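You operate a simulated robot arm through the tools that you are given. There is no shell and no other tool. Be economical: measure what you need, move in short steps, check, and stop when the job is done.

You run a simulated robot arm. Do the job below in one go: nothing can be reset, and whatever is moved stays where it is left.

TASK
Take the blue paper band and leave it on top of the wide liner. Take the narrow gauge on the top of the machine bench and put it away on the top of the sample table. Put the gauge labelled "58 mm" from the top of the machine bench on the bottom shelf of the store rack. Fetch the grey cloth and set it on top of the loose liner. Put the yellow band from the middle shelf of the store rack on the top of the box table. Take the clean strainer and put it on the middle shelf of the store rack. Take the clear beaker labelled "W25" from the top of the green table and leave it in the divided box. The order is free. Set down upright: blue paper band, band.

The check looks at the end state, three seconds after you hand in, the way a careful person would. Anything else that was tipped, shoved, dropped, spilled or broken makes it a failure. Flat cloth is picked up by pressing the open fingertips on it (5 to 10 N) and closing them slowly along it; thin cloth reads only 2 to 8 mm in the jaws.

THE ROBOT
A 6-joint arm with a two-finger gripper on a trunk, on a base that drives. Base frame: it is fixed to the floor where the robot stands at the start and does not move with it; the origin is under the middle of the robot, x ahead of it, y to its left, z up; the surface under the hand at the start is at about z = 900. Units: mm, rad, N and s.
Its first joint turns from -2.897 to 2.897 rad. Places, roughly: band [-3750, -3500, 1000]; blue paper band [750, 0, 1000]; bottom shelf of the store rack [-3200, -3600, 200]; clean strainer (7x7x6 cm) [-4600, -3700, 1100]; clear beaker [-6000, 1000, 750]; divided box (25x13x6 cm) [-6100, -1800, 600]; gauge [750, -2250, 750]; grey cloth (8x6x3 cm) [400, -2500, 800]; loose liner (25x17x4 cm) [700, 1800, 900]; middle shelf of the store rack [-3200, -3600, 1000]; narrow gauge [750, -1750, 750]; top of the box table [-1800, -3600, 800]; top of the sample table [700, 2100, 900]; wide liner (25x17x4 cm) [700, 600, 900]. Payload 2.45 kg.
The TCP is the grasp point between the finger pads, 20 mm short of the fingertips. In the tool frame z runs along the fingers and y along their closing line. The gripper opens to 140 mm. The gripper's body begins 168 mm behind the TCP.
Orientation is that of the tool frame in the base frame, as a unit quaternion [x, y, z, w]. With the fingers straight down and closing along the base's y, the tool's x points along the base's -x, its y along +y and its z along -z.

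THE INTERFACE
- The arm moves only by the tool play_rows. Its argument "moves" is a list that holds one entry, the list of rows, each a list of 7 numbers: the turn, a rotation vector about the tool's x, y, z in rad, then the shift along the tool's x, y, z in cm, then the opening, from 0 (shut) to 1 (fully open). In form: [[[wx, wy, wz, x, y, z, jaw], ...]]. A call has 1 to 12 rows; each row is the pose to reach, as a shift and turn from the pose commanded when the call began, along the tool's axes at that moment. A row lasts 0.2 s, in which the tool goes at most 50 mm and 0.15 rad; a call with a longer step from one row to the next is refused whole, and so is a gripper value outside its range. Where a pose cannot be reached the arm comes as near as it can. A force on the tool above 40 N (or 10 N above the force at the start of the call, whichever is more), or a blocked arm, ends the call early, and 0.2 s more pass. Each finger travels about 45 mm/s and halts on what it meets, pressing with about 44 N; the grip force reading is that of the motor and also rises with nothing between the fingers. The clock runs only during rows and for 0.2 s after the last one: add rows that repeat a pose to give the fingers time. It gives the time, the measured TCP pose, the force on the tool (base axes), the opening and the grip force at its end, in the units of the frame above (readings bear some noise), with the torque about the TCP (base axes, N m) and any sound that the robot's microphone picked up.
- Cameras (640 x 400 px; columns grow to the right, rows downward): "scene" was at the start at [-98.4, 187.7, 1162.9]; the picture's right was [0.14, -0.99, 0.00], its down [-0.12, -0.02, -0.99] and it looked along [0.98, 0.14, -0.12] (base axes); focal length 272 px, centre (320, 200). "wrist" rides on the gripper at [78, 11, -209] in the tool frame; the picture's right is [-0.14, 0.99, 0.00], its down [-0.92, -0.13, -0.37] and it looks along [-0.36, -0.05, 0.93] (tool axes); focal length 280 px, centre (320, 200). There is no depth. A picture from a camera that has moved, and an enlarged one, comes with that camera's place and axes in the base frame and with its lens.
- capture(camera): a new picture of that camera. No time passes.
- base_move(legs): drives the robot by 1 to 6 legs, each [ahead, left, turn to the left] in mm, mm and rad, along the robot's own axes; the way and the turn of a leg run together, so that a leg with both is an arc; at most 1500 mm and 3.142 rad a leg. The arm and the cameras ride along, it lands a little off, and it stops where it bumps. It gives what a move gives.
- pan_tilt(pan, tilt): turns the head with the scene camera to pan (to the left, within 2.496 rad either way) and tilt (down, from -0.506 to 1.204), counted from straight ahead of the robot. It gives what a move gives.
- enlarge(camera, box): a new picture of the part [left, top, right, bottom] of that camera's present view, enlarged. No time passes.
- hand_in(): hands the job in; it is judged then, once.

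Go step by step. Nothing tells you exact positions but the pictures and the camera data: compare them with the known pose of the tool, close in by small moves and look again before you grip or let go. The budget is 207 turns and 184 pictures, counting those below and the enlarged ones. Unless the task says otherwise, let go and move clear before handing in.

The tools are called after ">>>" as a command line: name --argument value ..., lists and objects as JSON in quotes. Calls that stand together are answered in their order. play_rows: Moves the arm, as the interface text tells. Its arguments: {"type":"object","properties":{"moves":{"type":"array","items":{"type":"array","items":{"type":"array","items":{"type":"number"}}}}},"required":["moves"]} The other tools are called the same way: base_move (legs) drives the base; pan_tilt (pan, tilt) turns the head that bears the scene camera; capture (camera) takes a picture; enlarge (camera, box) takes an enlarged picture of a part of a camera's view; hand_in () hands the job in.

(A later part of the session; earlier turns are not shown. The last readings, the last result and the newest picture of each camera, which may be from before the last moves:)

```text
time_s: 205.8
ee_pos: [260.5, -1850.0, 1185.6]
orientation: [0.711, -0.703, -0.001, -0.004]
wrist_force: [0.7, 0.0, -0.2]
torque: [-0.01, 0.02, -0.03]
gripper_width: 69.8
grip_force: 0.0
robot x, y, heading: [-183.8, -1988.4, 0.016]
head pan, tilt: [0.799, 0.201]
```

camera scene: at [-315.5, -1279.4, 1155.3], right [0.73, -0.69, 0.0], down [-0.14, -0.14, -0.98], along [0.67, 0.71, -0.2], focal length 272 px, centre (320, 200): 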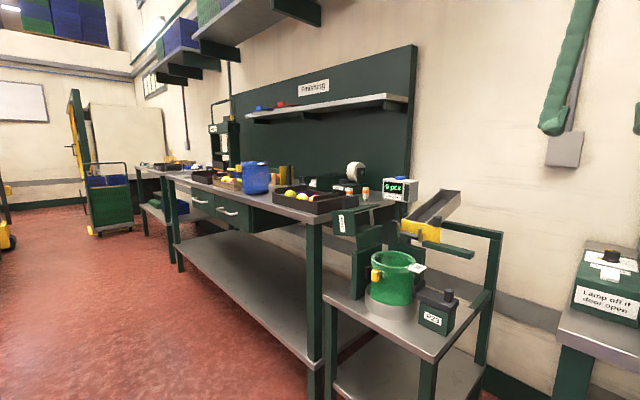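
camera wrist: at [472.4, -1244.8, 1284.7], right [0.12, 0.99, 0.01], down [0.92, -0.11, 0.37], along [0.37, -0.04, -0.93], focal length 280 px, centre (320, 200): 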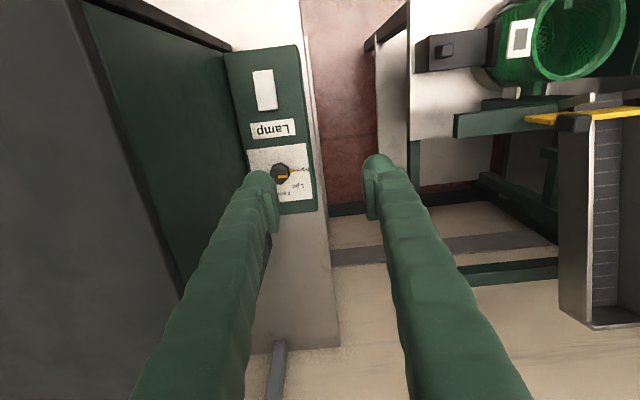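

>>> play_rows --moves '[[[0, 0, -0.15, 0, 0, 0, 0.5], [0, 0, -0.3, 0, 0, 0, 0.5], [0, 0, -0.45, 0, 0, 0, 0.5], [0, 0, -0.6, 0, 0, 0, 0.5], [0, 0, -0.75, 0, 0, 0, 0.5], [0, 0, -0.9, 0, 0, 0, 0.5], [0, 0, -1.05, 0, 0, 0, 0.5], [0, 0, -1.2, 0, 0, 0, 0.5], [0, 0, -1.35, 0, 0, 0, 0.5], [0, 0, -1.5, 0, 0, 0, 0.5], [0, 0, -1.57, 0, 0, 0, 0.5]]]'

>>> base_move --legs '[[180, 0, -0.01]]'

>>> capture --camera "wrist"

```text
time_s: 208.2
ee_pos: [259.9, -1849.1, 1185.7]
orientation: [1.0, 0.005, 0.001, -0.005]
wrist_force: [-0.8, 0.5, -0.4]
torque: [0.02, -0.03, -0.03]
gripper_width: 70.1
grip_force: 0.0
robot x, y, heading: [-180.8, -1985.1, 0.006]
head pan, tilt: [0.799, 0.201]
```

```text
time_s: 209.7
ee_pos: [440.4, -1853.0, 1185.0]
orientation: [1.0, -0.001, 0.002, -0.004]
wrist_force: [-0.2, -0.6, -0.5]
torque: [-0.01, 0.0, 0.02]
gripper_width: 69.8
grip_force: 0.0
robot x, y, heading: [-4.6, -1986.3, -0.005]
head pan, tilt: [0.799, 0.201]
```

```text
73 pictures are left
camera wrist: at [517.4, -1864.9, 1393.8], right [-0.14, -0.99, -0.01], down [-0.92, 0.13, 0.37], along [-0.36, 0.06, -0.93], focal length 280 px, centre (320, 200)
```

wrist: 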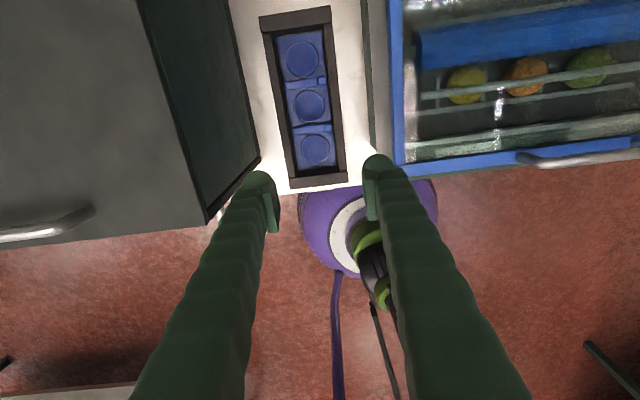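

>>> play_rows --moves '[[[0, 0, 0, 0, -1.8, 4, 0.4], [0, 0, 0, 0, -1.8, 9, 0.4], [0, 0, 0, 0, -1.8, 14, 0.4], [0, 0, 0, 0, -1.8, 19, 0.4], [0, 0, 0, 0, -1.8, 23.5, 0.4], [0, 0, 0, 4.5, -1.8, 23.5, 0.4], [0, 0, 0, 9, -1.8, 23.5, 0.4], [0, 0, 0, 13.5, -1.8, 23.5, 0.4], [0, 0, 0, 18, -1.8, 23.5, 0.4], [0, 0, 0, 22.5, -1.8, 23.5, 0.4], [0, 0, 0, 27, -1.8, 23.5, 0.4], [0, 0, 0, 31.5, -1.8, 23.5, 0.4]]]'

>>> capture --camera "wrist"

```text
time_s: 212.3
ee_pos: [757.3, -1832.5, 951.0]
orientation: [1.0, 0.0, 0.003, -0.003]
wrist_force: [-0.4, 0.6, 0.1]
torque: [0.01, -0.05, 0.0]
gripper_width: 56.1
grip_force: 0.1
robot x, y, heading: [-6.9, -1986.1, 0.002]
head pan, tilt: [0.799, 0.201]
```

```text
72 pictures are left
camera wrist: at [833.3, -1844.2, 1160.0], right [-0.14, -0.99, -0.01], down [-0.92, 0.13, 0.37], along [-0.36, 0.06, -0.93], focal length 280 px, centre (320, 200)
```

wrist: 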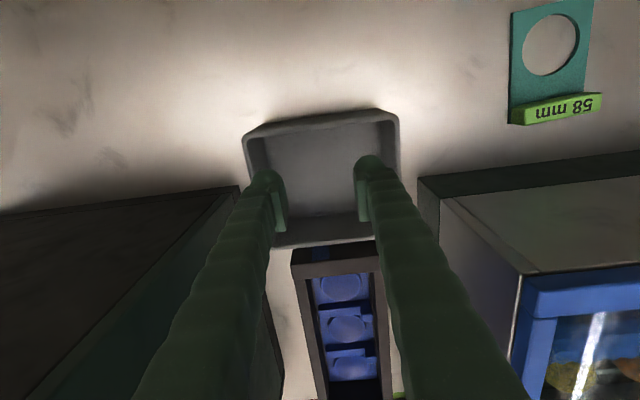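

The 58 mm gauge's handle is at about (781, -2088). I slide right behind the Brusher.

>>> play_rows --moves '[[[0, 0, 0, 1.5, 2, 0, 0.45], [0, 0, 0, 3, 6, 0, 0.5], [0, 0, 0, 3, 10.8, 0, 0.6], [0, 0, 0, 3, 15.6, 0, 0.7], [0, 0, 0, 3, 20.4, 0, 0.8], [0, 0, 0, 2.5, 25.2, 0, 0.85], [0, 0, 0, 2.5, 25.6, 0, 0.85]]]'

>>> capture --camera "wrist"

```text
time_s: 213.9
ee_pos: [782.6, -1992.9, 950.6]
orientation: [0.998, -0.063, 0.005, 0.021]
wrist_force: [0.1, 0.7, -0.3]
torque: [0.01, -0.02, 0.01]
gripper_width: 119.0
grip_force: 0.1
out of reach, approached as far as the arm can: row 3, 4, 5, 6, 7
robot x, y, heading: [-2.0, -1985.8, -0.005]
head pan, tilt: [0.799, 0.201]
```

```text
71 pictures are left
camera wrist: at [857.5, -2003.6, 1159.5], right [-0.26, -0.97, 0.04], down [-0.9, 0.26, 0.35], along [-0.35, 0.06, -0.94], focal length 280 px, centre (320, 200)
```

wrist: 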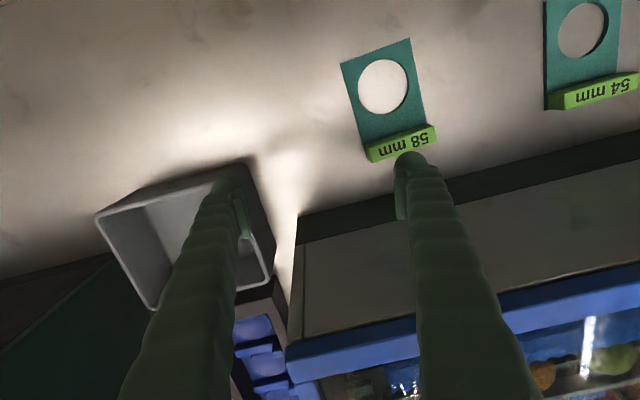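

The wrist's turn limit is reached; I strafe the base right by 120 mm instead, then correct the hand.

>>> base_move --legs '[[0, -130, 0]]'

>>> capture --camera "wrist"

```text
time_s: 215.2
ee_pos: [782.7, -2123.3, 950.8]
orientation: [0.998, -0.062, 0.005, 0.021]
wrist_force: [-0.2, 0.2, -0.5]
torque: [0.01, -0.02, -0.01]
gripper_width: 118.9
grip_force: 0.0
robot x, y, heading: [-4.7, -2113.9, -0.003]
head pan, tilt: [0.799, 0.201]
```

```text
70 pictures are left
camera wrist: at [857.1, -2134.4, 1159.5], right [-0.26, -0.96, 0.04], down [-0.9, 0.26, 0.35], along [-0.35, 0.06, -0.94], focal length 280 px, centre (320, 200)
```

wrist: 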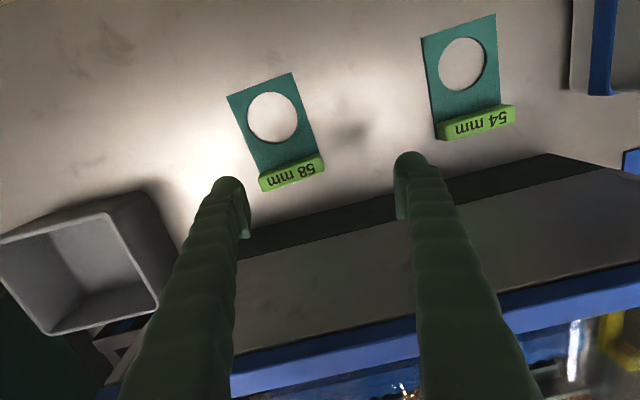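

>>> play_rows --moves '[[[0.02, 0, -0.06, -0.3, -1.6, 0, 0.85], [0.042, 0, -0.124, -0.6, -3.14, -0.1, 0.85], [0.042, 0, -0.124, -0.6, -3.14, -0.1, 0.85]]]'

>>> capture --camera "wrist"

```text
time_s: 216.0
ee_pos: [779.6, -2073.8, 948.9]
orientation: [0.999, -0.032, 0.006, 0.012]
wrist_force: [-0.3, -0.5, 0.0]
torque: [-0.01, 0.01, 0.01]
gripper_width: 119.2
grip_force: 0.0
out of reach, approached as far as the arm can: row 2, 3
robot x, y, heading: [-2.1, -2116.5, -0.0]
head pan, tilt: [0.799, 0.201]
```

```text
69 pictures are left
camera wrist: at [854.7, -2083.5, 1158.8], right [-0.2, -0.98, 0.02], down [-0.91, 0.2, 0.35], along [-0.35, 0.05, -0.93], focal length 280 px, centre (320, 200)
```

wrist: 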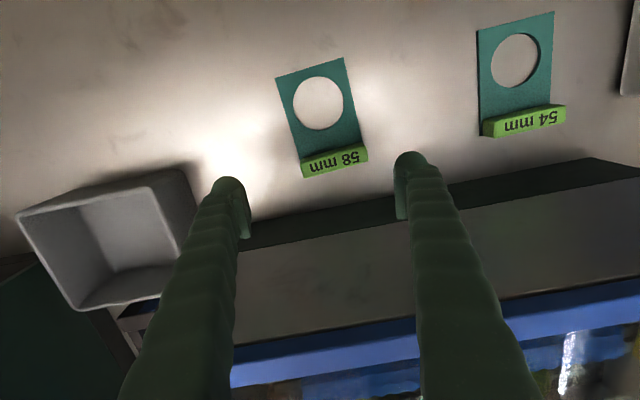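

Strafe a bit further right to free the wrist, then align over the handle.

>>> base_move --legs '[[0, -110, 0]]'

>>> play_rows --moves '[[[0.01, 0, -0.03, -0.3, -3.5, 0, 0.85], [0.024, 0, -0.064, -0.6, -7, 0, 0.85], [0.024, 0, -0.12, -0.8, -9.2, 0, 0.85], [0.024, 0, -0.12, -0.8, -9.2, 0, 0.85]]]'

>>> capture --camera "wrist"

```text
time_s: 217.2
ee_pos: [779.5, -2185.8, 949.3]
orientation: [0.999, -0.033, 0.005, 0.012]
wrist_force: [0.4, 0.2, -0.3]
torque: [-0.03, -0.01, 0.02]
gripper_width: 118.9
grip_force: 0.0
robot x, y, heading: [-5.0, -2225.3, -0.007]
head pan, tilt: [0.799, 0.201]
```

```text
time_s: 218.2
ee_pos: [777.0, -2091.7, 947.5]
orientation: [1.0, 0.025, 0.006, 0.002]
wrist_force: [0.2, -0.4, 0.4]
torque: [-0.02, -0.04, -0.02]
gripper_width: 118.7
grip_force: 0.0
robot x, y, heading: [-6.4, -2231.3, -0.005]
head pan, tilt: [0.799, 0.201]
```

```text
68 pictures are left
camera wrist: at [852.9, -2097.7, 1156.9], right [-0.09, -1.0, 0.0], down [-0.93, 0.08, 0.36], along [-0.36, 0.03, -0.93], focal length 280 px, centre (320, 200)
```

wrist: 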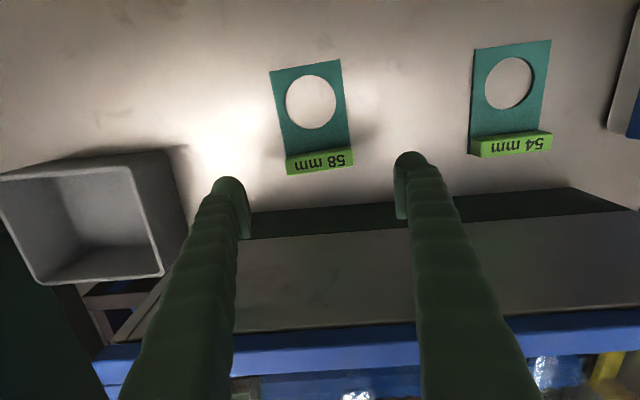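

Aligned over the 58 mm handle. Lower to z≈848.

>>> play_rows --moves '[[[0, 0, 0, 0.3, 0, 4, 0.85], [0, 0, 0, 0.3, 0, 7.5, 0.85], [0, 0, 0, 0.3, 0, 9, 0.85], [0, 0, 0, 0.3, 0, 10, 0.85]]]'

>>> capture --camera "wrist"

```text
time_s: 219.2
ee_pos: [781.7, -2091.5, 847.5]
orientation: [1.0, 0.024, 0.005, 0.002]
wrist_force: [0.4, 0.8, -0.1]
torque: [0.02, -0.02, 0.02]
gripper_width: 119.0
grip_force: 0.1
robot x, y, heading: [-6.4, -2229.9, 0.001]
head pan, tilt: [0.799, 0.201]
```

```text
67 pictures are left
camera wrist: at [857.3, -2097.1, 1056.1], right [-0.09, -1.0, 0.0], down [-0.93, 0.09, 0.36], along [-0.36, 0.03, -0.93], focal length 280 px, centre (320, 200)
```

wrist: 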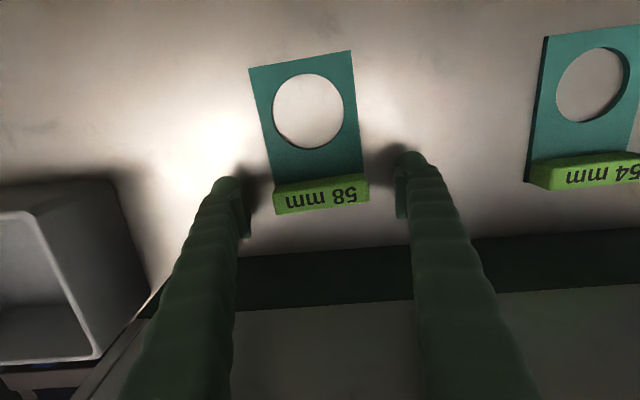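

>>> play_rows --moves '[[[0, 0, 0, 0, 0, 0.4, 0.85], [0, 0, 0, 0, 0, 0.4, 0.75], [0, 0, 0, 0, 0, 0.4, 0.65], [0, 0, 0, 0, 0, 0.4, 0.57], [0, 0, 0, 0, 0, 0.4, 0.5], [0, 0, 0, 0, 0, 0.4, 0.45], [0, 0, 0, 0, 0, 0.4, 0.45]]]'

>>> capture --camera "wrist"

```text
time_s: 220.8
ee_pos: [782.8, -2091.3, 843.1]
orientation: [1.0, 0.024, 0.005, 0.003]
wrist_force: [-0.4, -0.5, 0.5]
torque: [0.03, 0.01, 0.03]
gripper_width: 77.5
grip_force: 44.1
robot x, y, heading: [-2.9, -2230.0, 0.001]
head pan, tilt: [0.799, 0.201]
```

```text
66 pictures are left
camera wrist: at [857.3, -2097.3, 1052.2], right [-0.09, -1.0, 0.0], down [-0.93, 0.09, 0.36], along [-0.36, 0.03, -0.93], focal length 280 px, centre (320, 200)
```

wrist: 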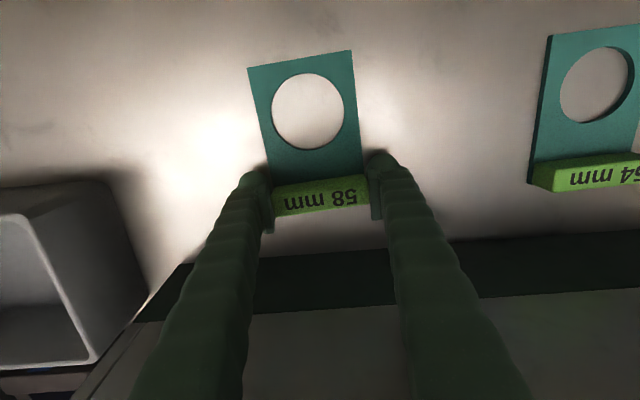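

Gripped at 77.5 mm. Lift 10 cm and strafe left into the gap.

>>> play_rows --moves '[[[0, 0, 0, 0, 0, -1, 0.45], [0, 0, 0, 0, 0, -4, 0.45], [0, 0, 0, 0, 0, -8, 0.45], [0, 0, 0, 0, 0, -11, 0.45], [0, 0, 0, 0, 0, -11, 0.45]]]'

>>> capture --camera "wrist"

```text
time_s: 222.0
ee_pos: [780.9, -2092.8, 952.7]
orientation: [1.0, 0.023, 0.005, 0.002]
wrist_force: [0.8, 0.6, -0.1]
torque: [-0.02, 0.01, -0.01]
gripper_width: 77.3
grip_force: 44.0
robot x, y, heading: [-5.6, -2229.0, -0.004]
head pan, tilt: [0.799, 0.201]
```

```text
65 pictures are left
camera wrist: at [856.5, -2097.6, 1162.3], right [-0.09, -1.0, 0.0], down [-0.93, 0.09, 0.36], along [-0.36, 0.03, -0.93], focal length 280 px, centre (320, 200)
```

wrist: 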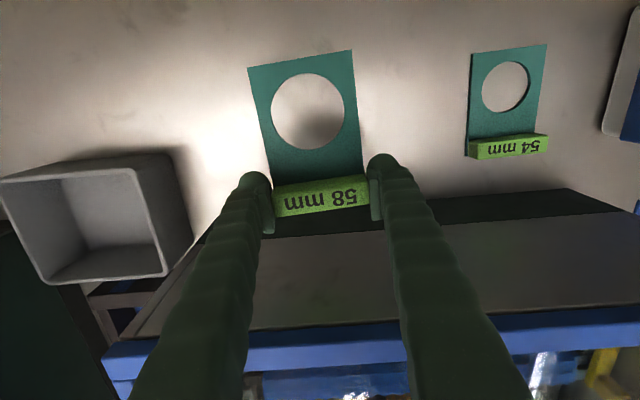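

>>> base_move --legs '[[0, 257, 0]]'

```text
time_s: 223.8
ee_pos: [783.3, -1837.6, 953.4]
orientation: [1.0, 0.025, 0.006, 0.002]
wrist_force: [0.0, -0.4, 0.0]
torque: [0.01, 0.03, -0.01]
gripper_width: 77.7
grip_force: 44.1
robot x, y, heading: [-2.6, -1969.8, -0.006]
head pan, tilt: [0.799, 0.201]
```

>>> play_rows --moves '[[[0, 0, 0, -4.5, -0.2, 0, 0.45], [0, 0, 0, -9, -0.4, 0, 0.45], [0, 0, 0, -13.5, -0.6, 0, 0.45], [0, 0, 0, -18, -0.9, 0, 0.45], [0, 0, 0, -22.5, -1.1, 0, 0.45], [0, 0, 0, -27, -1.3, 0, 0.45], [0, 0, 0, -31.5, -1.5, 0, 0.45], [0, 0, 0, -36, -1.8, 0, 0.45], [0, 0, 0, -38, -1.8, -4, 0.45], [0, 0, 0, -40, -1.8, -8, 0.45], [0, 0, 0, -42, -1.8, -12, 0.45], [0, 0, 0, -43, -1.8, -16.5, 0.45]]]'

>>> pan_tilt --pan -2.3 --tilt 0.25

>>> capture --camera "scene"

```text
time_s: 226.4
ee_pos: [347.7, -1839.4, 1114.1]
orientation: [1.0, 0.023, 0.005, 0.003]
wrist_force: [0.0, 0.3, -1.0]
torque: [-0.02, 0.0, 0.0]
gripper_width: 77.5
grip_force: 44.3
robot x, y, heading: [-2.6, -1975.5, -0.003]
head pan, tilt: [0.799, 0.201]
```

```text
time_s: 229.1
ee_pos: [348.9, -1838.7, 1112.2]
orientation: [1.0, 0.024, 0.005, 0.003]
wrist_force: [-0.6, 0.2, 0.1]
torque: [-0.02, -0.03, 0.01]
gripper_width: 77.6
grip_force: 43.8
robot x, y, heading: [1.9, -1970.7, 0.0]
head pan, tilt: [-2.3, 0.25]
```

```text
64 pictures are left
camera scene: at [-254.8, -1866.0, 1150.8], right [-0.74, 0.67, 0.0], down [0.17, 0.18, -0.97], along [-0.65, -0.72, -0.25], focal length 272 px, centre (320, 200)
```

scene: 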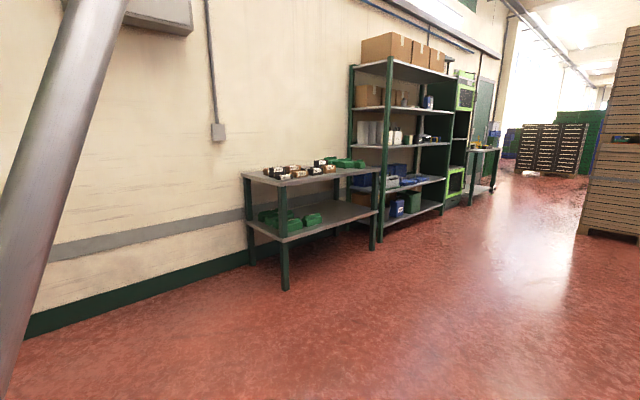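

Held gauge is clear of the bench. I turn to face the far wall and drive over to the store rack.

>>> base_move --legs '[[-300, 0, 0], [0, 0, -1.571], [0, -1400, 0], [0, -1450, 0], [450, 0, 0]]'

>>> pan_tilt --pan 0.05 --tilt 0.3

>>> capture --camera "scene"

```text
time_s: 250.7
ee_pos: [-3021.4, -2799.7, 1113.3]
orientation: [0.729, -0.684, 0.003, 0.006]
wrist_force: [0.3, -0.2, -0.3]
torque: [0.0, -0.01, 0.02]
gripper_width: 76.8
grip_force: 43.8
robot x, y, heading: [-3156.5, -2450.9, -1.557]
head pan, tilt: [-2.3, 0.25]
```

```text
time_s: 252.9
ee_pos: [-3021.2, -2800.4, 1113.3]
orientation: [0.729, -0.684, 0.002, 0.006]
wrist_force: [0.4, 0.5, 0.3]
torque: [-0.01, 0.01, -0.04]
gripper_width: 77.2
grip_force: 44.0
robot x, y, heading: [-3162.1, -2450.9, -1.559]
head pan, tilt: [0.051, 0.3]
```

```text
63 pictures are left
camera scene: at [-2981.1, -2351.2, 1146.0], right [-1.0, -0.06, 0.0], down [-0.02, 0.3, -0.96], along [0.06, -0.95, -0.3], focal length 272 px, centre (320, 200)
```

scene: 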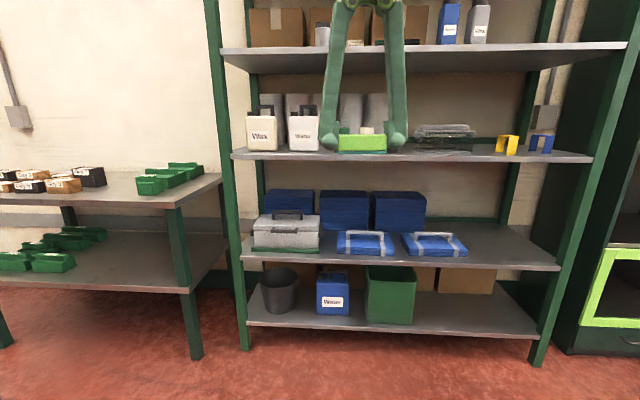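

Rack levels: bottom z≈200, then 535, middle ≈1000 with the yellow band. To reach the low bottom shelf the tool must lean, so I'll first set the gauge on the box table and regrip it with a lean. Drive there.

>>> base_move --legs '[[0, 650, 0], [380, 0, 0]]'

>>> pan_tilt --pan 0.2 --tilt 0.45

>>> capture --camera "scene"

```text
time_s: 258.5
ee_pos: [-2360.8, -3169.7, 1113.1]
orientation: [0.73, -0.684, 0.003, 0.005]
wrist_force: [0.2, -0.1, -0.8]
torque: [0.02, 0.03, 0.0]
gripper_width: 77.0
grip_force: 43.8
robot x, y, heading: [-2500.7, -2817.9, -1.563]
head pan, tilt: [0.051, 0.3]
```

```text
time_s: 259.2
ee_pos: [-2362.0, -3169.4, 1113.5]
orientation: [0.73, -0.684, 0.002, 0.005]
wrist_force: [-0.3, -0.6, -0.1]
torque: [0.02, 0.0, 0.02]
gripper_width: 76.9
grip_force: 44.5
robot x, y, heading: [-2501.4, -2819.0, -1.56]
head pan, tilt: [0.201, 0.45]
```

```text
62 pictures are left
camera scene: at [-2309.6, -2718.4, 1132.2], right [-0.98, -0.21, 0.0], down [-0.09, 0.42, -0.9], along [0.19, -0.88, -0.43], focal length 272 px, centre (320, 200)
```

scene: 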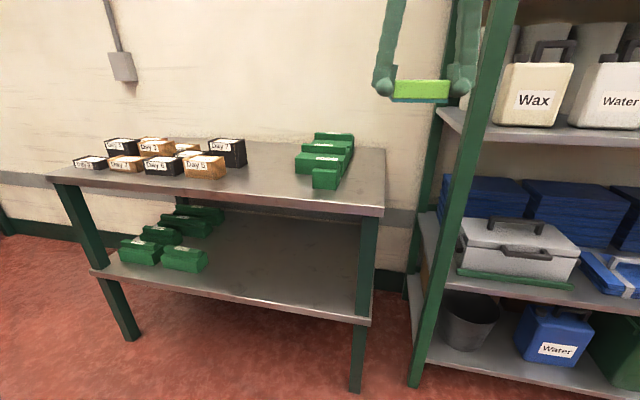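

The table has a free patch around x≈-1960 between the Day boxes and the green boxes. I shift left and extend over it.

>>> base_move --legs '[[0, 400, 0]]'

>>> play_rows --moves '[[[0, 0, 0, 4, 0, 0, 0.45], [0, 0, 0, 8, 0, 0, 0.45], [0, 0, 0, 12, 0, 0, 0.45], [0, 0, 0, 16, 0, 2, 0.45], [0, 0, 0, 20, 0, 4, 0.45], [0, 0, 0, 24, 0, 6, 0.45], [0, 0, 0, 26, 0, 10, 0.45], [0, 0, 0, 26, 0, 14, 0.45], [0, 0, 0, 26, 0, 18, 0.45]]]'

>>> capture --camera "wrist"

>>> capture --camera "scene"

```text
time_s: 261.7
ee_pos: [-1962.2, -3164.0, 1112.6]
orientation: [0.73, -0.683, 0.002, 0.006]
wrist_force: [-0.1, 0.4, 0.0]
torque: [0.03, 0.04, 0.01]
gripper_width: 77.2
grip_force: 44.1
robot x, y, heading: [-2101.1, -2813.8, -1.555]
head pan, tilt: [0.201, 0.45]
```

```text
time_s: 263.7
ee_pos: [-1946.7, -3425.8, 935.4]
orientation: [0.73, -0.684, 0.002, 0.005]
wrist_force: [-0.2, 1.6, -0.8]
torque: [0.01, 0.0, -0.01]
gripper_width: 77.1
grip_force: 43.5
robot x, y, heading: [-2100.3, -2813.0, -1.557]
head pan, tilt: [0.201, 0.45]
```

```text
61 pictures are left
camera wrist: at [-1951.9, -3501.8, 1145.4], right [-1.0, 0.07, 0.0], down [0.07, 0.93, 0.36], along [0.02, 0.36, -0.93], focal length 280 px, centre (320, 200)
```

wrist: 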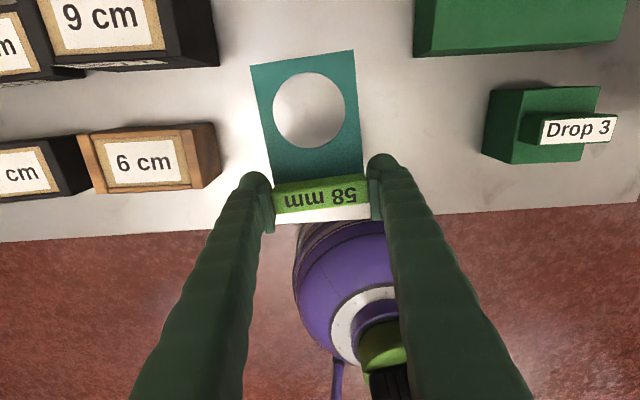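

```text
60 pictures are left
camera scene: at [-1910.1, -2713.2, 1132.1], right [-0.98, -0.21, 0.0], down [-0.09, 0.43, -0.9], along [0.19, -0.88, -0.44], focal length 272 px, centre (320, 200)
```

scene: 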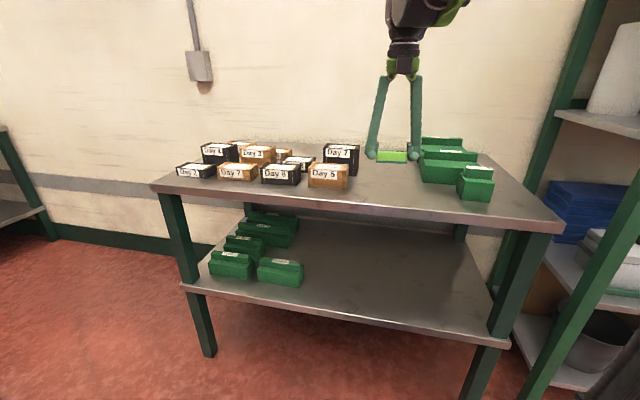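

Clear below. Lower the gauge toward the table.

>>> play_rows --moves '[[[0, 0, 0, 0, 0, 4, 0.45], [0, 0, 0, 0, 0, 8, 0.45], [0, 0, 0, 0, 0, 9.3, 0.45], [0, 0, 0, 0, 0, 9.8, 0.45], [0, 0, 0, 0, 0, 10.2, 0.45], [0, 0, 0, 0, 0, 10.5, 0.45], [0, 0, 0, 0, 0, 10.8, 0.45], [0, 0, 0, 0, 0, 11.1, 0.45], [0, 0, 0, 0, 0, 11.4, 0.45], [0, 0, 0, 0, 0, 11.7, 0.45]]]'

```text
time_s: 264.6
ee_pos: [-1945.1, -3427.7, 844.1]
orientation: [0.729, -0.684, 0.003, 0.006]
wrist_force: [-0.7, 3.9, 19.7]
torque: [-0.07, -0.04, -0.01]
gripper_width: 76.9
grip_force: 44.3
robot x, y, heading: [-2099.6, -2815.2, -1.558]
head pan, tilt: [0.201, 0.45]
stopped in row 4: the force on the tool passed its limit at 48 N (the readings are from after the stop); the commanded pose is now the measured one
```

The table top is at about z 818. Release, rise, and unwind the wrist.

>>> play_rows --moves '[[[0, 0, 0, 0, 0, -0.2, 0.5], [0, 0, 0, 0, 0, -0.2, 0.6], [0, 0, 0, 0, 0, -0.2, 0.75], [0, 0, 0, 0, 0, -0.2, 0.85], [0, 0, 0, 0, 0, -4, 0.85], [0, 0, 0, 0, 0, -8.5, 0.85], [0, 0, 0, 0, 0, -13, 0.85], [0, 0, 0, 0, 0, -17, 0.85]]]'

>>> play_rows --moves '[[[0, 0, 0.15, 0, 0, 0, 0.85], [0, 0, 0.3, 0, 0, 0, 0.85], [0, 0, 0.45, 0, 0, 0, 0.85], [0, 0, 0.6, 0, 0, 0, 0.85], [0, 0, 0.75, 0, 0, 0, 0.85], [0, 0, 0.9, 0, 0, 0, 0.85], [0, 0, 1.05, 0, 0, 0, 0.85], [0, 0, 1.2, 0, 0, 0, 0.85], [0, 0, 1.35, 0, 0, 0, 0.85], [0, 0, 1.5, 0, 0, 0, 0.85], [0, 0, 1.57, 0, 0, 0, 0.85]]]'

>>> play_rows --moves '[[[0, 0, 0.15, 0, 0, 0, 0.85], [0, 0, 0.3, 0, 0, 0, 0.85], [0, 0, 0.45, 0, 0, 0, 0.85], [0, 0, 0.6, 0, 0, 0, 0.85], [0, 0, 0.75, 0, 0, 0, 0.85], [0, 0, 0.9, 0, 0, 0, 0.85], [0, 0, 1.05, 0, 0, 0, 0.85], [0, 0, 1.2, 0, 0, 0, 0.85], [0, 0, 1.35, 0, 0, 0, 0.85], [0, 0, 1.5, 0, 0, 0, 0.85], [0, 0, 1.57, 0, 0, 0, 0.85]]]'

>>> capture --camera "wrist"

```text
time_s: 266.4
ee_pos: [-1944.7, -3425.0, 1014.4]
orientation: [0.729, -0.684, 0.003, 0.006]
wrist_force: [0.9, -0.2, 0.1]
torque: [-0.02, 0.03, 0.03]
gripper_width: 118.9
grip_force: 0.2
robot x, y, heading: [-2104.7, -2817.7, -1.558]
head pan, tilt: [0.201, 0.45]
```

```text
time_s: 268.8
ee_pos: [-1946.0, -3425.0, 1013.6]
orientation: [-0.033, 0.999, -0.006, -0.003]
wrist_force: [0.0, 0.1, 0.0]
torque: [0.03, 0.01, 0.0]
gripper_width: 119.0
grip_force: 0.1
robot x, y, heading: [-2101.5, -2816.9, -1.555]
head pan, tilt: [0.201, 0.45]
```

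```text
time_s: 271.2
ee_pos: [-1945.5, -3425.2, 1014.4]
orientation: [0.684, 0.729, -0.006, 0.003]
wrist_force: [-0.2, 0.0, 0.0]
torque: [0.01, -0.01, -0.02]
gripper_width: 119.2
grip_force: 0.2
robot x, y, heading: [-2100.1, -2817.4, -1.55]
head pan, tilt: [0.201, 0.45]
```

```text
59 pictures are left
camera wrist: at [-1939.4, -3343.6, 1221.0], right [1.0, -0.07, 0.0], down [-0.07, -0.92, 0.38], along [-0.03, -0.38, -0.92], focal length 280 px, centre (320, 200)
```

wrist: 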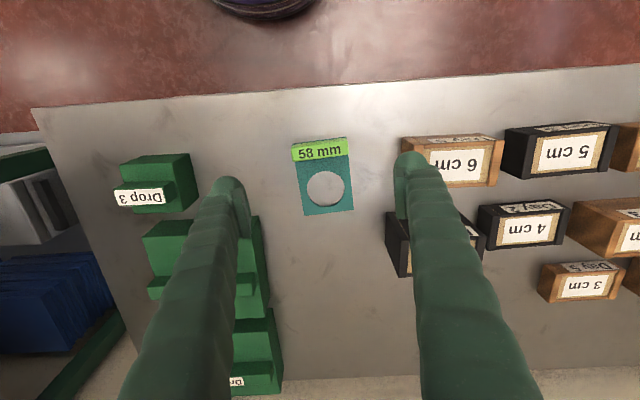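

Gauge lies with its handle toward me at (-1946, -3430). I lean the tool 0.5 rad back toward the robot and come down on the handle.

>>> play_rows --moves '[[[0, -0.125, 0, 0, 0, 1, 0.8], [0, -0.25, 0, -0.2, 0, 3, 0.75], [0, -0.375, 0, -0.4, 0, 6, 0.75], [0, -0.5, 0, -0.5, 0, 9, 0.75], [0, -0.5, 0, -0.5, 0, 12.5, 0.75], [0, -0.5, 0, -0.5, 0, 14.5, 0.75]]]'

>>> capture --camera "wrist"

```text
time_s: 272.6
ee_pos: [-1945.8, -3433.4, 868.5]
orientation: [0.66, 0.707, -0.175, 0.183]
wrist_force: [0.1, -0.8, 0.4]
torque: [-0.01, -0.04, -0.02]
gripper_width: 104.9
grip_force: 0.0
robot x, y, heading: [-2098.3, -2814.2, -1.559]
head pan, tilt: [0.201, 0.45]
```

```text
58 pictures are left
camera wrist: at [-1946.9, -3261.0, 1011.0], right [1.0, -0.05, 0.06], down [-0.08, -0.63, 0.77], along [0.0, -0.78, -0.63], focal length 280 px, centre (320, 200)
```

wrist: 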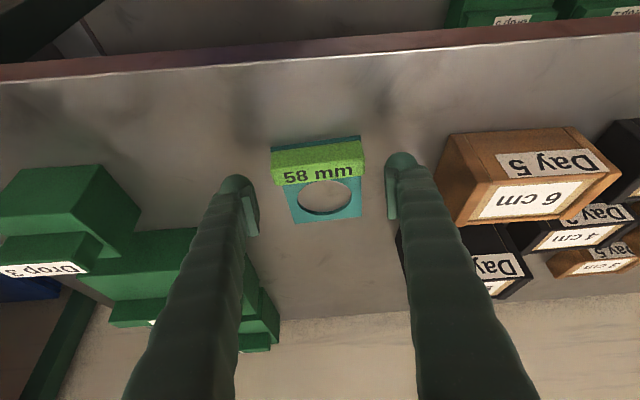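

>>> play_rows --moves '[[[0, 0, 0, 0.8, 0, 0.6, 0.75], [0, 0, 0, 1.2, 0, 1.2, 0.75], [0, 0, 0, 1.42, 0, 1.6, 0.75], [0, 0, 0, 1.42, 0, 1.6, 0.75]]]'

>>> capture --camera "wrist"

```text
time_s: 273.6
ee_pos: [-1946.9, -3427.3, 846.4]
orientation: [0.66, 0.707, -0.174, 0.183]
wrist_force: [0.2, 0.1, -0.2]
torque: [0.02, 0.03, -0.02]
gripper_width: 104.9
grip_force: 0.0
robot x, y, heading: [-2101.6, -2818.3, -1.554]
head pan, tilt: [0.201, 0.45]
```

```text
57 pictures are left
camera wrist: at [-1946.6, -3256.3, 991.0], right [1.0, -0.05, 0.06], down [-0.08, -0.63, 0.77], along [0.0, -0.78, -0.63], focal length 280 px, centre (320, 200)
```

wrist: 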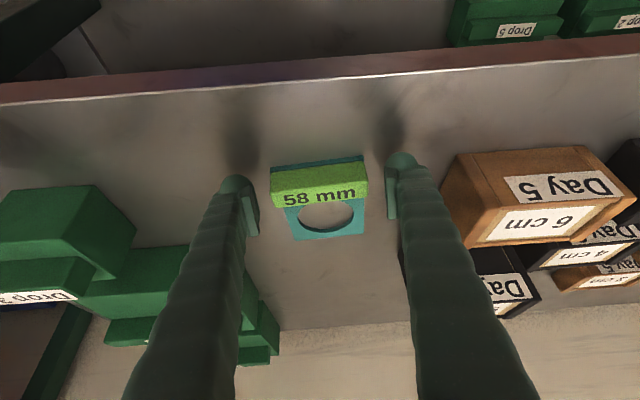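

Well placed; close on the handle ends and lift.

>>> play_rows --moves '[[[0, 0, 0, 0, 0, 0, 0.65], [0, 0, 0, 0, 0, 0, 0.57], [0, 0, 0, 0, 0, 0, 0.5], [0, 0, 0, 0, 0, 0, 0.45], [0, 0, 0, 0, 0, 0, 0.45]]]'

>>> play_rows --moves '[[[0, 0, 0, -0.5, 0, -0.9, 0.45], [0, 0, 0, -2, 0, -3.6, 0.45], [0, 0, 0, -4, 0, -7.3, 0.45], [0, 0, 0, -5.5, 0, -10, 0.45], [0, 0, 0, -5.5, 0, -10, 0.45]]]'

>>> capture --camera "wrist"

```text
time_s: 274.8
ee_pos: [-1945.4, -3427.3, 848.5]
orientation: [0.66, 0.707, -0.174, 0.184]
wrist_force: [-0.4, 0.7, -0.3]
torque: [-0.04, 0.02, 0.0]
gripper_width: 77.1
grip_force: 43.8
robot x, y, heading: [-2100.6, -2814.5, -1.558]
head pan, tilt: [0.201, 0.45]
```

```text
time_s: 276.0
ee_pos: [-1945.8, -3426.8, 961.9]
orientation: [0.66, 0.707, -0.174, 0.183]
wrist_force: [0.6, -0.1, -1.2]
torque: [0.02, 0.0, -0.01]
gripper_width: 76.9
grip_force: 44.2
robot x, y, heading: [-2104.0, -2816.4, -1.556]
head pan, tilt: [0.201, 0.45]
```

```text
56 pictures are left
camera wrist: at [-1946.5, -3255.5, 1105.4], right [1.0, -0.05, 0.06], down [-0.08, -0.63, 0.77], along [0.0, -0.78, -0.63], focal length 280 px, centre (320, 200)
```

wrist: 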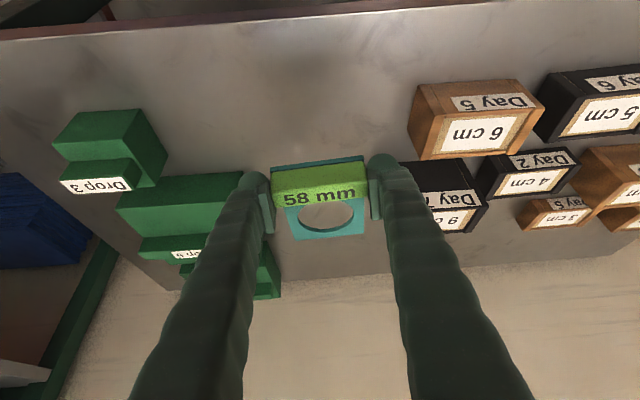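

Regripped with the lean; plate is flat. Retract and drive to the rack's right half.

>>> play_rows --moves '[[[0, 0, 0, 4.2, 0, -2.3, 0.45], [0, 0, 0, 8.4, 0, -4.6, 0.45], [0, 0, 0, 12.6, 0, -6.9, 0.45], [0, 0, 0, 16.8, 0, -9.2, 0.45], [0, 0, 0, 21, 0, -11.5, 0.45], [0, 0, 0, 24, 0, -13.1, 0.45]]]'

>>> base_move --legs '[[-250, 0, -0.01], [0, -1400, 0], [0, -230, 0]]'

>>> pan_tilt --pan 0.05 --tilt 0.5

>>> capture --camera "scene"

```text
time_s: 277.4
ee_pos: [-1963.1, -3153.5, 959.4]
orientation: [0.661, 0.706, -0.175, 0.182]
wrist_force: [0.0, 0.1, -0.4]
torque: [0.02, -0.01, 0.0]
gripper_width: 76.8
grip_force: 44.3
robot x, y, heading: [-2100.1, -2816.3, -1.557]
head pan, tilt: [0.201, 0.45]
```

```text
time_s: 287.1
ee_pos: [-3600.5, -2910.3, 958.8]
orientation: [0.664, 0.704, -0.175, 0.182]
wrist_force: [1.1, 0.0, -0.5]
torque: [0.01, 0.0, -0.01]
gripper_width: 77.0
grip_force: 43.4
robot x, y, heading: [-3737.2, -2570.5, -1.57]
head pan, tilt: [0.201, 0.45]
```

```text
time_s: 287.8
ee_pos: [-3601.1, -2910.2, 959.1]
orientation: [0.663, 0.704, -0.176, 0.183]
wrist_force: [0.6, -0.2, 0.2]
torque: [0.0, 0.03, -0.04]
gripper_width: 76.9
grip_force: 44.3
robot x, y, heading: [-3737.3, -2574.0, -1.564]
head pan, tilt: [0.051, 0.499]
```

```text
55 pictures are left
camera scene: at [-3556.8, -2471.8, 1127.7], right [-1.0, -0.06, 0.0], down [-0.03, 0.48, -0.88], along [0.05, -0.88, -0.48], focal length 272 px, centre (320, 200)
```

scene: 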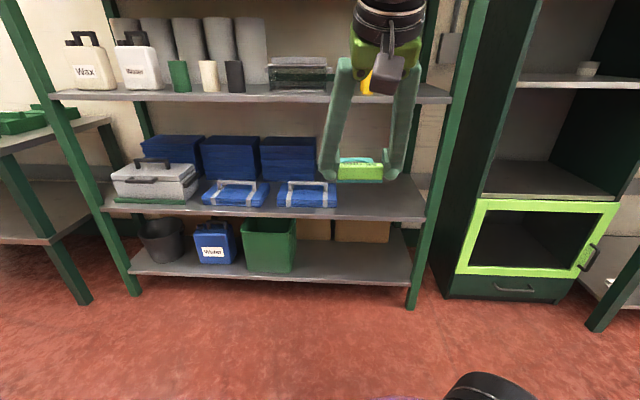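

Free space on the bottom shelf front-right around x≈-3620. I extend and lower the hand outside the rack before entering.

>>> play_rows --moves '[[[0, 0, 0, -4.3, 0, 2.3, 0.45], [0, 0, 0, -8.6, 0, 4.6, 0.45], [0, 0, 0, -12.9, 0, 6.9, 0.45], [0, 0, 0, -16, 0, 9, 0.45], [0, 0, 0, -13.8, 0, 13.2, 0.45], [0, 0, 0, -11.5, 0, 17.3, 0.45], [0, 0, 0, -9.2, 0, 21.5, 0.45], [0, 0, 0, -6.9, 0, 25.6, 0.45], [0, 0, 0, -4.6, 0, 29.8, 0.45], [0, 0, 0, -2.4, 0, 34, 0.45], [0, 0, 0, -0.1, 0, 38.1, 0.45], [0, 0, 0, 2.2, 0, 42.2, 0.45]]]'

>>> capture --camera "scene"

```text
time_s: 290.4
ee_pos: [-3590.3, -3097.9, 580.5]
orientation: [0.663, 0.705, -0.175, 0.183]
wrist_force: [0.4, -0.2, -0.2]
torque: [-0.01, -0.03, 0.02]
gripper_width: 76.7
grip_force: 44.1
robot x, y, heading: [-3737.2, -2573.9, -1.565]
head pan, tilt: [0.051, 0.499]
```

```text
54 pictures are left
camera scene: at [-3556.8, -2471.9, 1127.6], right [-1.0, -0.06, 0.0], down [-0.03, 0.48, -0.88], along [0.05, -0.88, -0.48], focal length 272 px, centre (320, 200)
```

scene: 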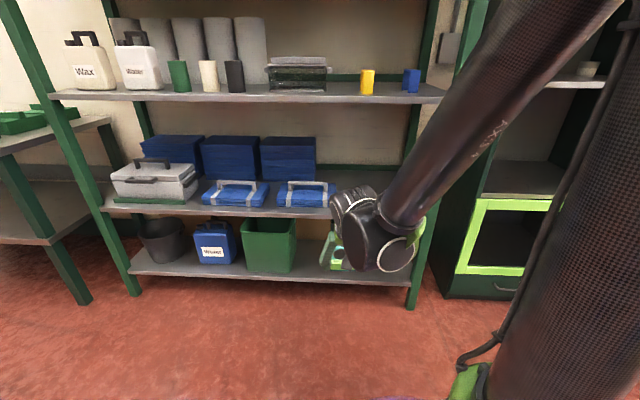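

>>> play_rows --moves '[[[0, 0, 0, 2.25, 0, 4.12, 0.45], [0, 0, 0, 4.5, 0, 8.24, 0.45], [0, 0, 0, 6.75, 0, 12.36, 0.45], [0, 0, 0, 9, 0, 16.48, 0.45], [0, 0, 0, 11.25, 0, 20.6, 0.45], [0, 0, 0, 13.5, 0, 24.7, 0.45]]]'

>>> capture --camera "wrist"

>>> capture --camera "scene"

```text
time_s: 291.8
ee_pos: [-3574.8, -3142.5, 494.6]
orientation: [0.663, 0.705, -0.174, 0.182]
wrist_force: [-0.3, -0.8, -0.4]
torque: [-0.02, -0.02, -0.01]
gripper_width: 77.1
grip_force: 44.2
out of reach, approached as far as the arm can: row 2, 3, 4, 5, 6
robot x, y, heading: [-3730.9, -2571.5, -1.563]
head pan, tilt: [0.051, 0.499]
```

```text
53 pictures are left
camera wrist: at [-3573.1, -2972.2, 638.0], right [1.0, -0.06, 0.06], down [-0.09, -0.63, 0.77], along [-0.01, -0.77, -0.63], focal length 280 px, centre (320, 200)
```

wrist: 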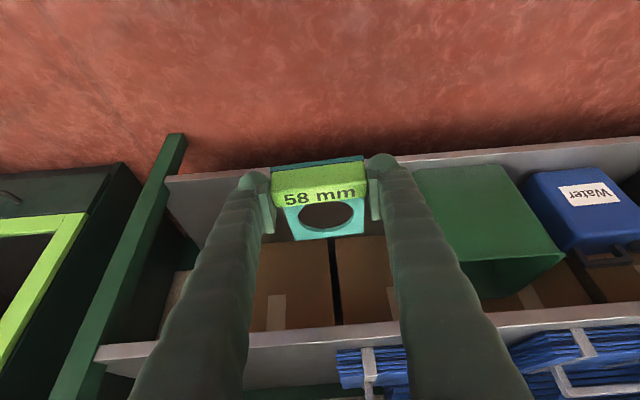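

```text
52 pictures are left
camera scene: at [-3556.8, -2472.0, 1127.6], right [-1.0, -0.06, 0.0], down [-0.03, 0.48, -0.88], along [0.05, -0.88, -0.48], focal length 272 px, centre (320, 200)
```

scene: 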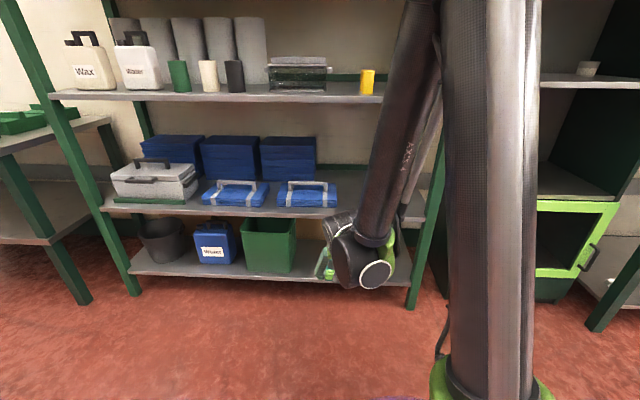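

The arm can't go lower this close in; I try further out, where the elbow can stretch.

>>> play_rows --moves '[[[0, 0, 0, -4.2, 0, 2.3, 0.45], [0, 0, 0, -8.4, 0, 4.6, 0.45], [0, 0, 0, -12.6, 0, 6.9, 0.45], [0, 0, 0, -12.6, 0, 6.9, 0.45]]]'

```text
time_s: 292.8
ee_pos: [-3566.3, -3286.1, 495.5]
orientation: [0.663, 0.704, -0.175, 0.182]
wrist_force: [-0.3, 0.2, -0.2]
torque: [-0.02, -0.04, 0.02]
gripper_width: 76.7
grip_force: 44.1
robot x, y, heading: [-3734.6, -2571.4, -1.562]
head pan, tilt: [0.051, 0.499]
```

>>> play_rows --moves '[[[0, 0, 0, 2.25, 0, 4.12, 0.45], [0, 0, 0, 4.5, 0, 8.24, 0.45], [0, 0, 0, 6.75, 0, 12.36, 0.45], [0, 0, 0, 9, 0, 16.48, 0.45]]]'

```text
time_s: 293.8
ee_pos: [-3549.0, -3345.6, 369.9]
orientation: [0.665, 0.705, -0.173, 0.178]
wrist_force: [0.4, 0.2, -0.4]
torque: [-0.03, -0.03, 0.02]
gripper_width: 76.6
grip_force: 44.1
out of reach, approached as far as the arm can: row 2, 3, 4
robot x, y, heading: [-3732.2, -2575.0, -1.566]
head pan, tilt: [0.051, 0.499]
```

>>> capture --camera "scene"

```text
51 pictures are left
camera scene: at [-3556.8, -2471.9, 1127.6], right [-1.0, -0.06, 0.0], down [-0.03, 0.48, -0.88], along [0.05, -0.88, -0.48], focal length 272 px, centre (320, 200)
```

scene: 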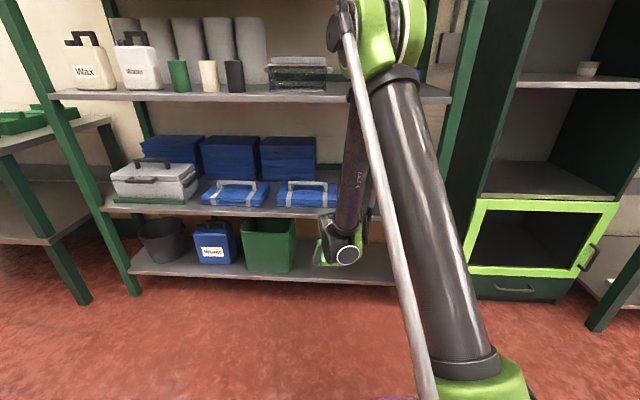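

The arm's fold limit means low points must be farther out, and the base is already at the right distance. I go forward and down along that limit into the shelf opening.

>>> play_rows --moves '[[[0, 0, 0, -2.96, -2.2, 1.64, 0.45], [0, 0, 0, -4.78, -4.84, 3.24, 0.45], [0, 0, 0, -7.03, -6.63, 6.2, 0.45], [0, 0, 0, -7.03, -6.63, 6.2, 0.45]]]'

>>> capture --camera "wrist"

```text
time_s: 294.8
ee_pos: [-3611.1, -3442.5, 349.1]
orientation: [0.662, 0.705, -0.175, 0.183]
wrist_force: [-0.3, 0.2, -0.2]
torque: [-0.01, 0.0, 0.01]
gripper_width: 76.7
grip_force: 44.2
robot x, y, heading: [-3735.6, -2569.5, -1.565]
head pan, tilt: [0.051, 0.499]
```

```text
50 pictures are left
camera wrist: at [-3610.4, -3270.4, 493.1], right [1.0, -0.06, 0.06], down [-0.09, -0.63, 0.77], along [-0.01, -0.78, -0.63], focal length 280 px, centre (320, 200)
```

wrist: 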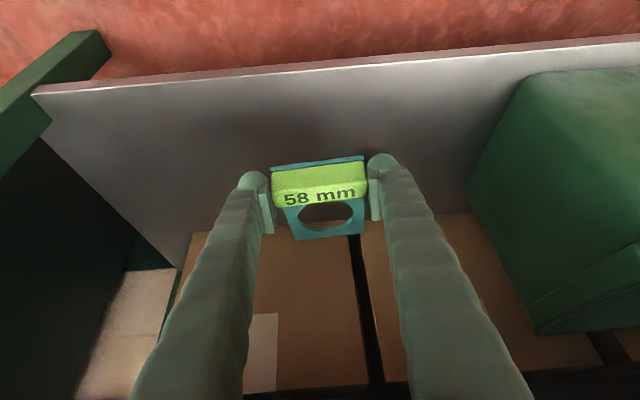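

>>> play_rows --moves '[[[0, 0, 0, 0.6, 0, 3.2, 0.45], [0, 0, 0, 1.6, 0, 6.4, 0.45], [0, 0, 0, 2.43, 0, 8.6, 0.45], [0, 0, 0, 2.43, 0, 8.6, 0.45]]]'

>>> capture --camera "wrist"

```text
time_s: 295.8
ee_pos: [-3611.7, -3465.0, 262.5]
orientation: [0.662, 0.705, -0.174, 0.183]
wrist_force: [0.6, 0.3, -0.5]
torque: [-0.02, -0.02, -0.01]
gripper_width: 76.9
grip_force: 44.3
robot x, y, heading: [-3733.6, -2574.0, -1.564]
head pan, tilt: [0.051, 0.499]
```

```text
49 pictures are left
camera wrist: at [-3610.3, -3292.5, 405.6], right [1.0, -0.06, 0.06], down [-0.09, -0.63, 0.77], along [-0.01, -0.78, -0.63], focal length 280 px, centre (320, 200)
```

wrist: 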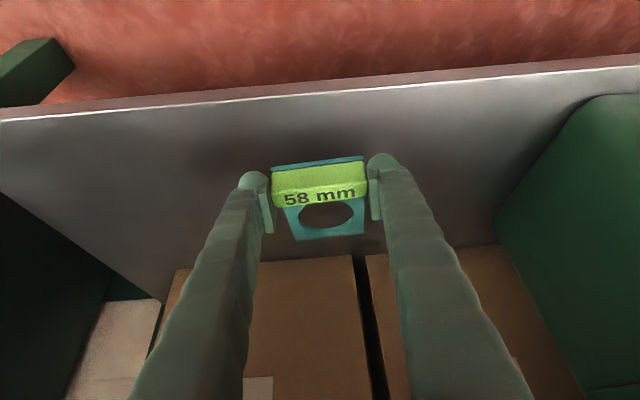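

>>> play_rows --moves '[[[0, 0, 0, 0.24, 0, 0.44, 0.45], [0, 0, 0, 0.48, 0, 0.88, 0.45], [0, 0, 0, 0.67, 0, 1.23, 0.45], [0, 0, 0, 0.86, 0, 1.58, 0.45], [0, 0, 0, 1.05, 0, 1.93, 0.45], [0, 0, 0, 1.25, 0, 2.28, 0.45], [0, 0, 0, 1.44, 0, 2.63, 0.45], [0, 0, 0, 1.63, 0, 2.98, 0.45], [0, 0, 0, 1.82, 0, 3.33, 0.45], [0, 0, 0, 2.0, 0, 3.68, 0.45]]]'

>>> capture --camera "wrist"

```text
time_s: 298.0
ee_pos: [-3609.9, -3475.4, 225.9]
orientation: [0.663, 0.705, -0.173, 0.182]
wrist_force: [0.3, 0.1, -0.4]
torque: [-0.01, 0.02, 0.02]
gripper_width: 77.0
grip_force: 43.4
out of reach, approached as far as the arm can: row 5, 6, 7, 8, 9, 10
robot x, y, heading: [-3737.4, -2573.6, -1.565]
head pan, tilt: [0.051, 0.499]
```

```text
48 pictures are left
camera wrist: at [-3608.5, -3304.1, 370.1], right [1.0, -0.06, 0.06], down [-0.09, -0.63, 0.77], along [-0.01, -0.77, -0.63], focal length 280 px, centre (320, 200)
```

wrist: 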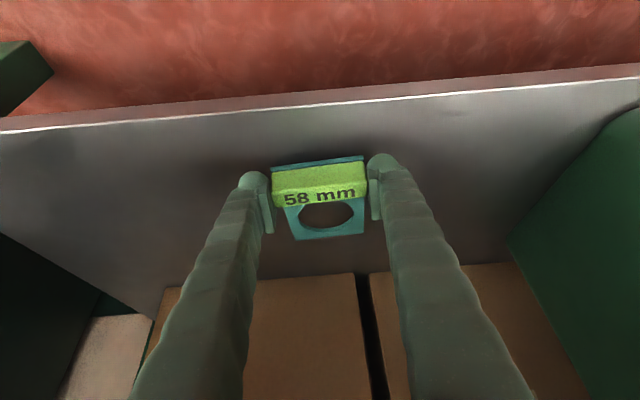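

Shelf surface seems nearer z≈155–170. I move forward 3 cm and keep lowering with contact watch.

>>> play_rows --moves '[[[0, 0, 0, -3.0, 0, 1.65, 0.45], [0, 0, 0, -2.76, 0, 2.09, 0.45], [0, 0, 0, -2.52, 0, 2.53, 0.45], [0, 0, 0, -2.33, 0, 2.88, 0.45], [0, 0, 0, -2.14, 0, 3.23, 0.45], [0, 0, 0, -1.95, 0, 3.58, 0.45], [0, 0, 0, -1.76, 0, 3.93, 0.45], [0, 0, 0, -1.57, 0, 4.28, 0.45], [0, 0, 0, -1.38, 0, 4.63, 0.45], [0, 0, 0, -1.2, 0, 4.98, 0.45]]]'

>>> capture --camera "wrist"

```text
time_s: 299.4
ee_pos: [-3607.7, -3508.3, 209.7]
orientation: [0.662, 0.705, -0.176, 0.184]
wrist_force: [0.6, 4.7, 23.2]
torque: [-0.15, -0.13, 0.03]
gripper_width: 76.6
grip_force: 44.0
robot x, y, heading: [-3735.2, -2573.7, -1.563]
head pan, tilt: [0.051, 0.499]
stopped in row 6: the force on the tool passed its limit at 44 N (the readings are from after the stop); the commanded pose is now the measured one
```

```text
47 pictures are left
camera wrist: at [-3606.9, -3337.2, 351.1], right [1.0, -0.06, 0.06], down [-0.09, -0.63, 0.78], along [-0.01, -0.78, -0.63], focal length 280 px, centre (320, 200)
```

wrist: 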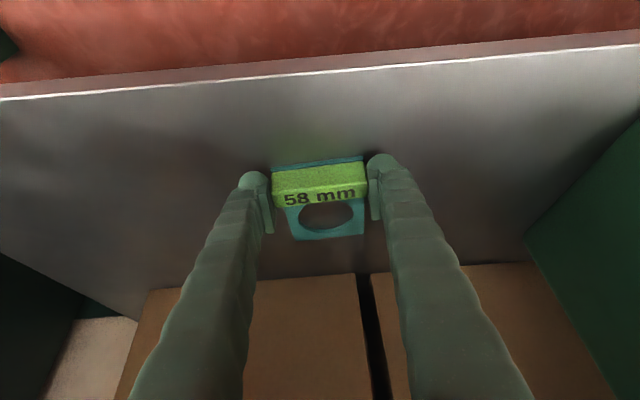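

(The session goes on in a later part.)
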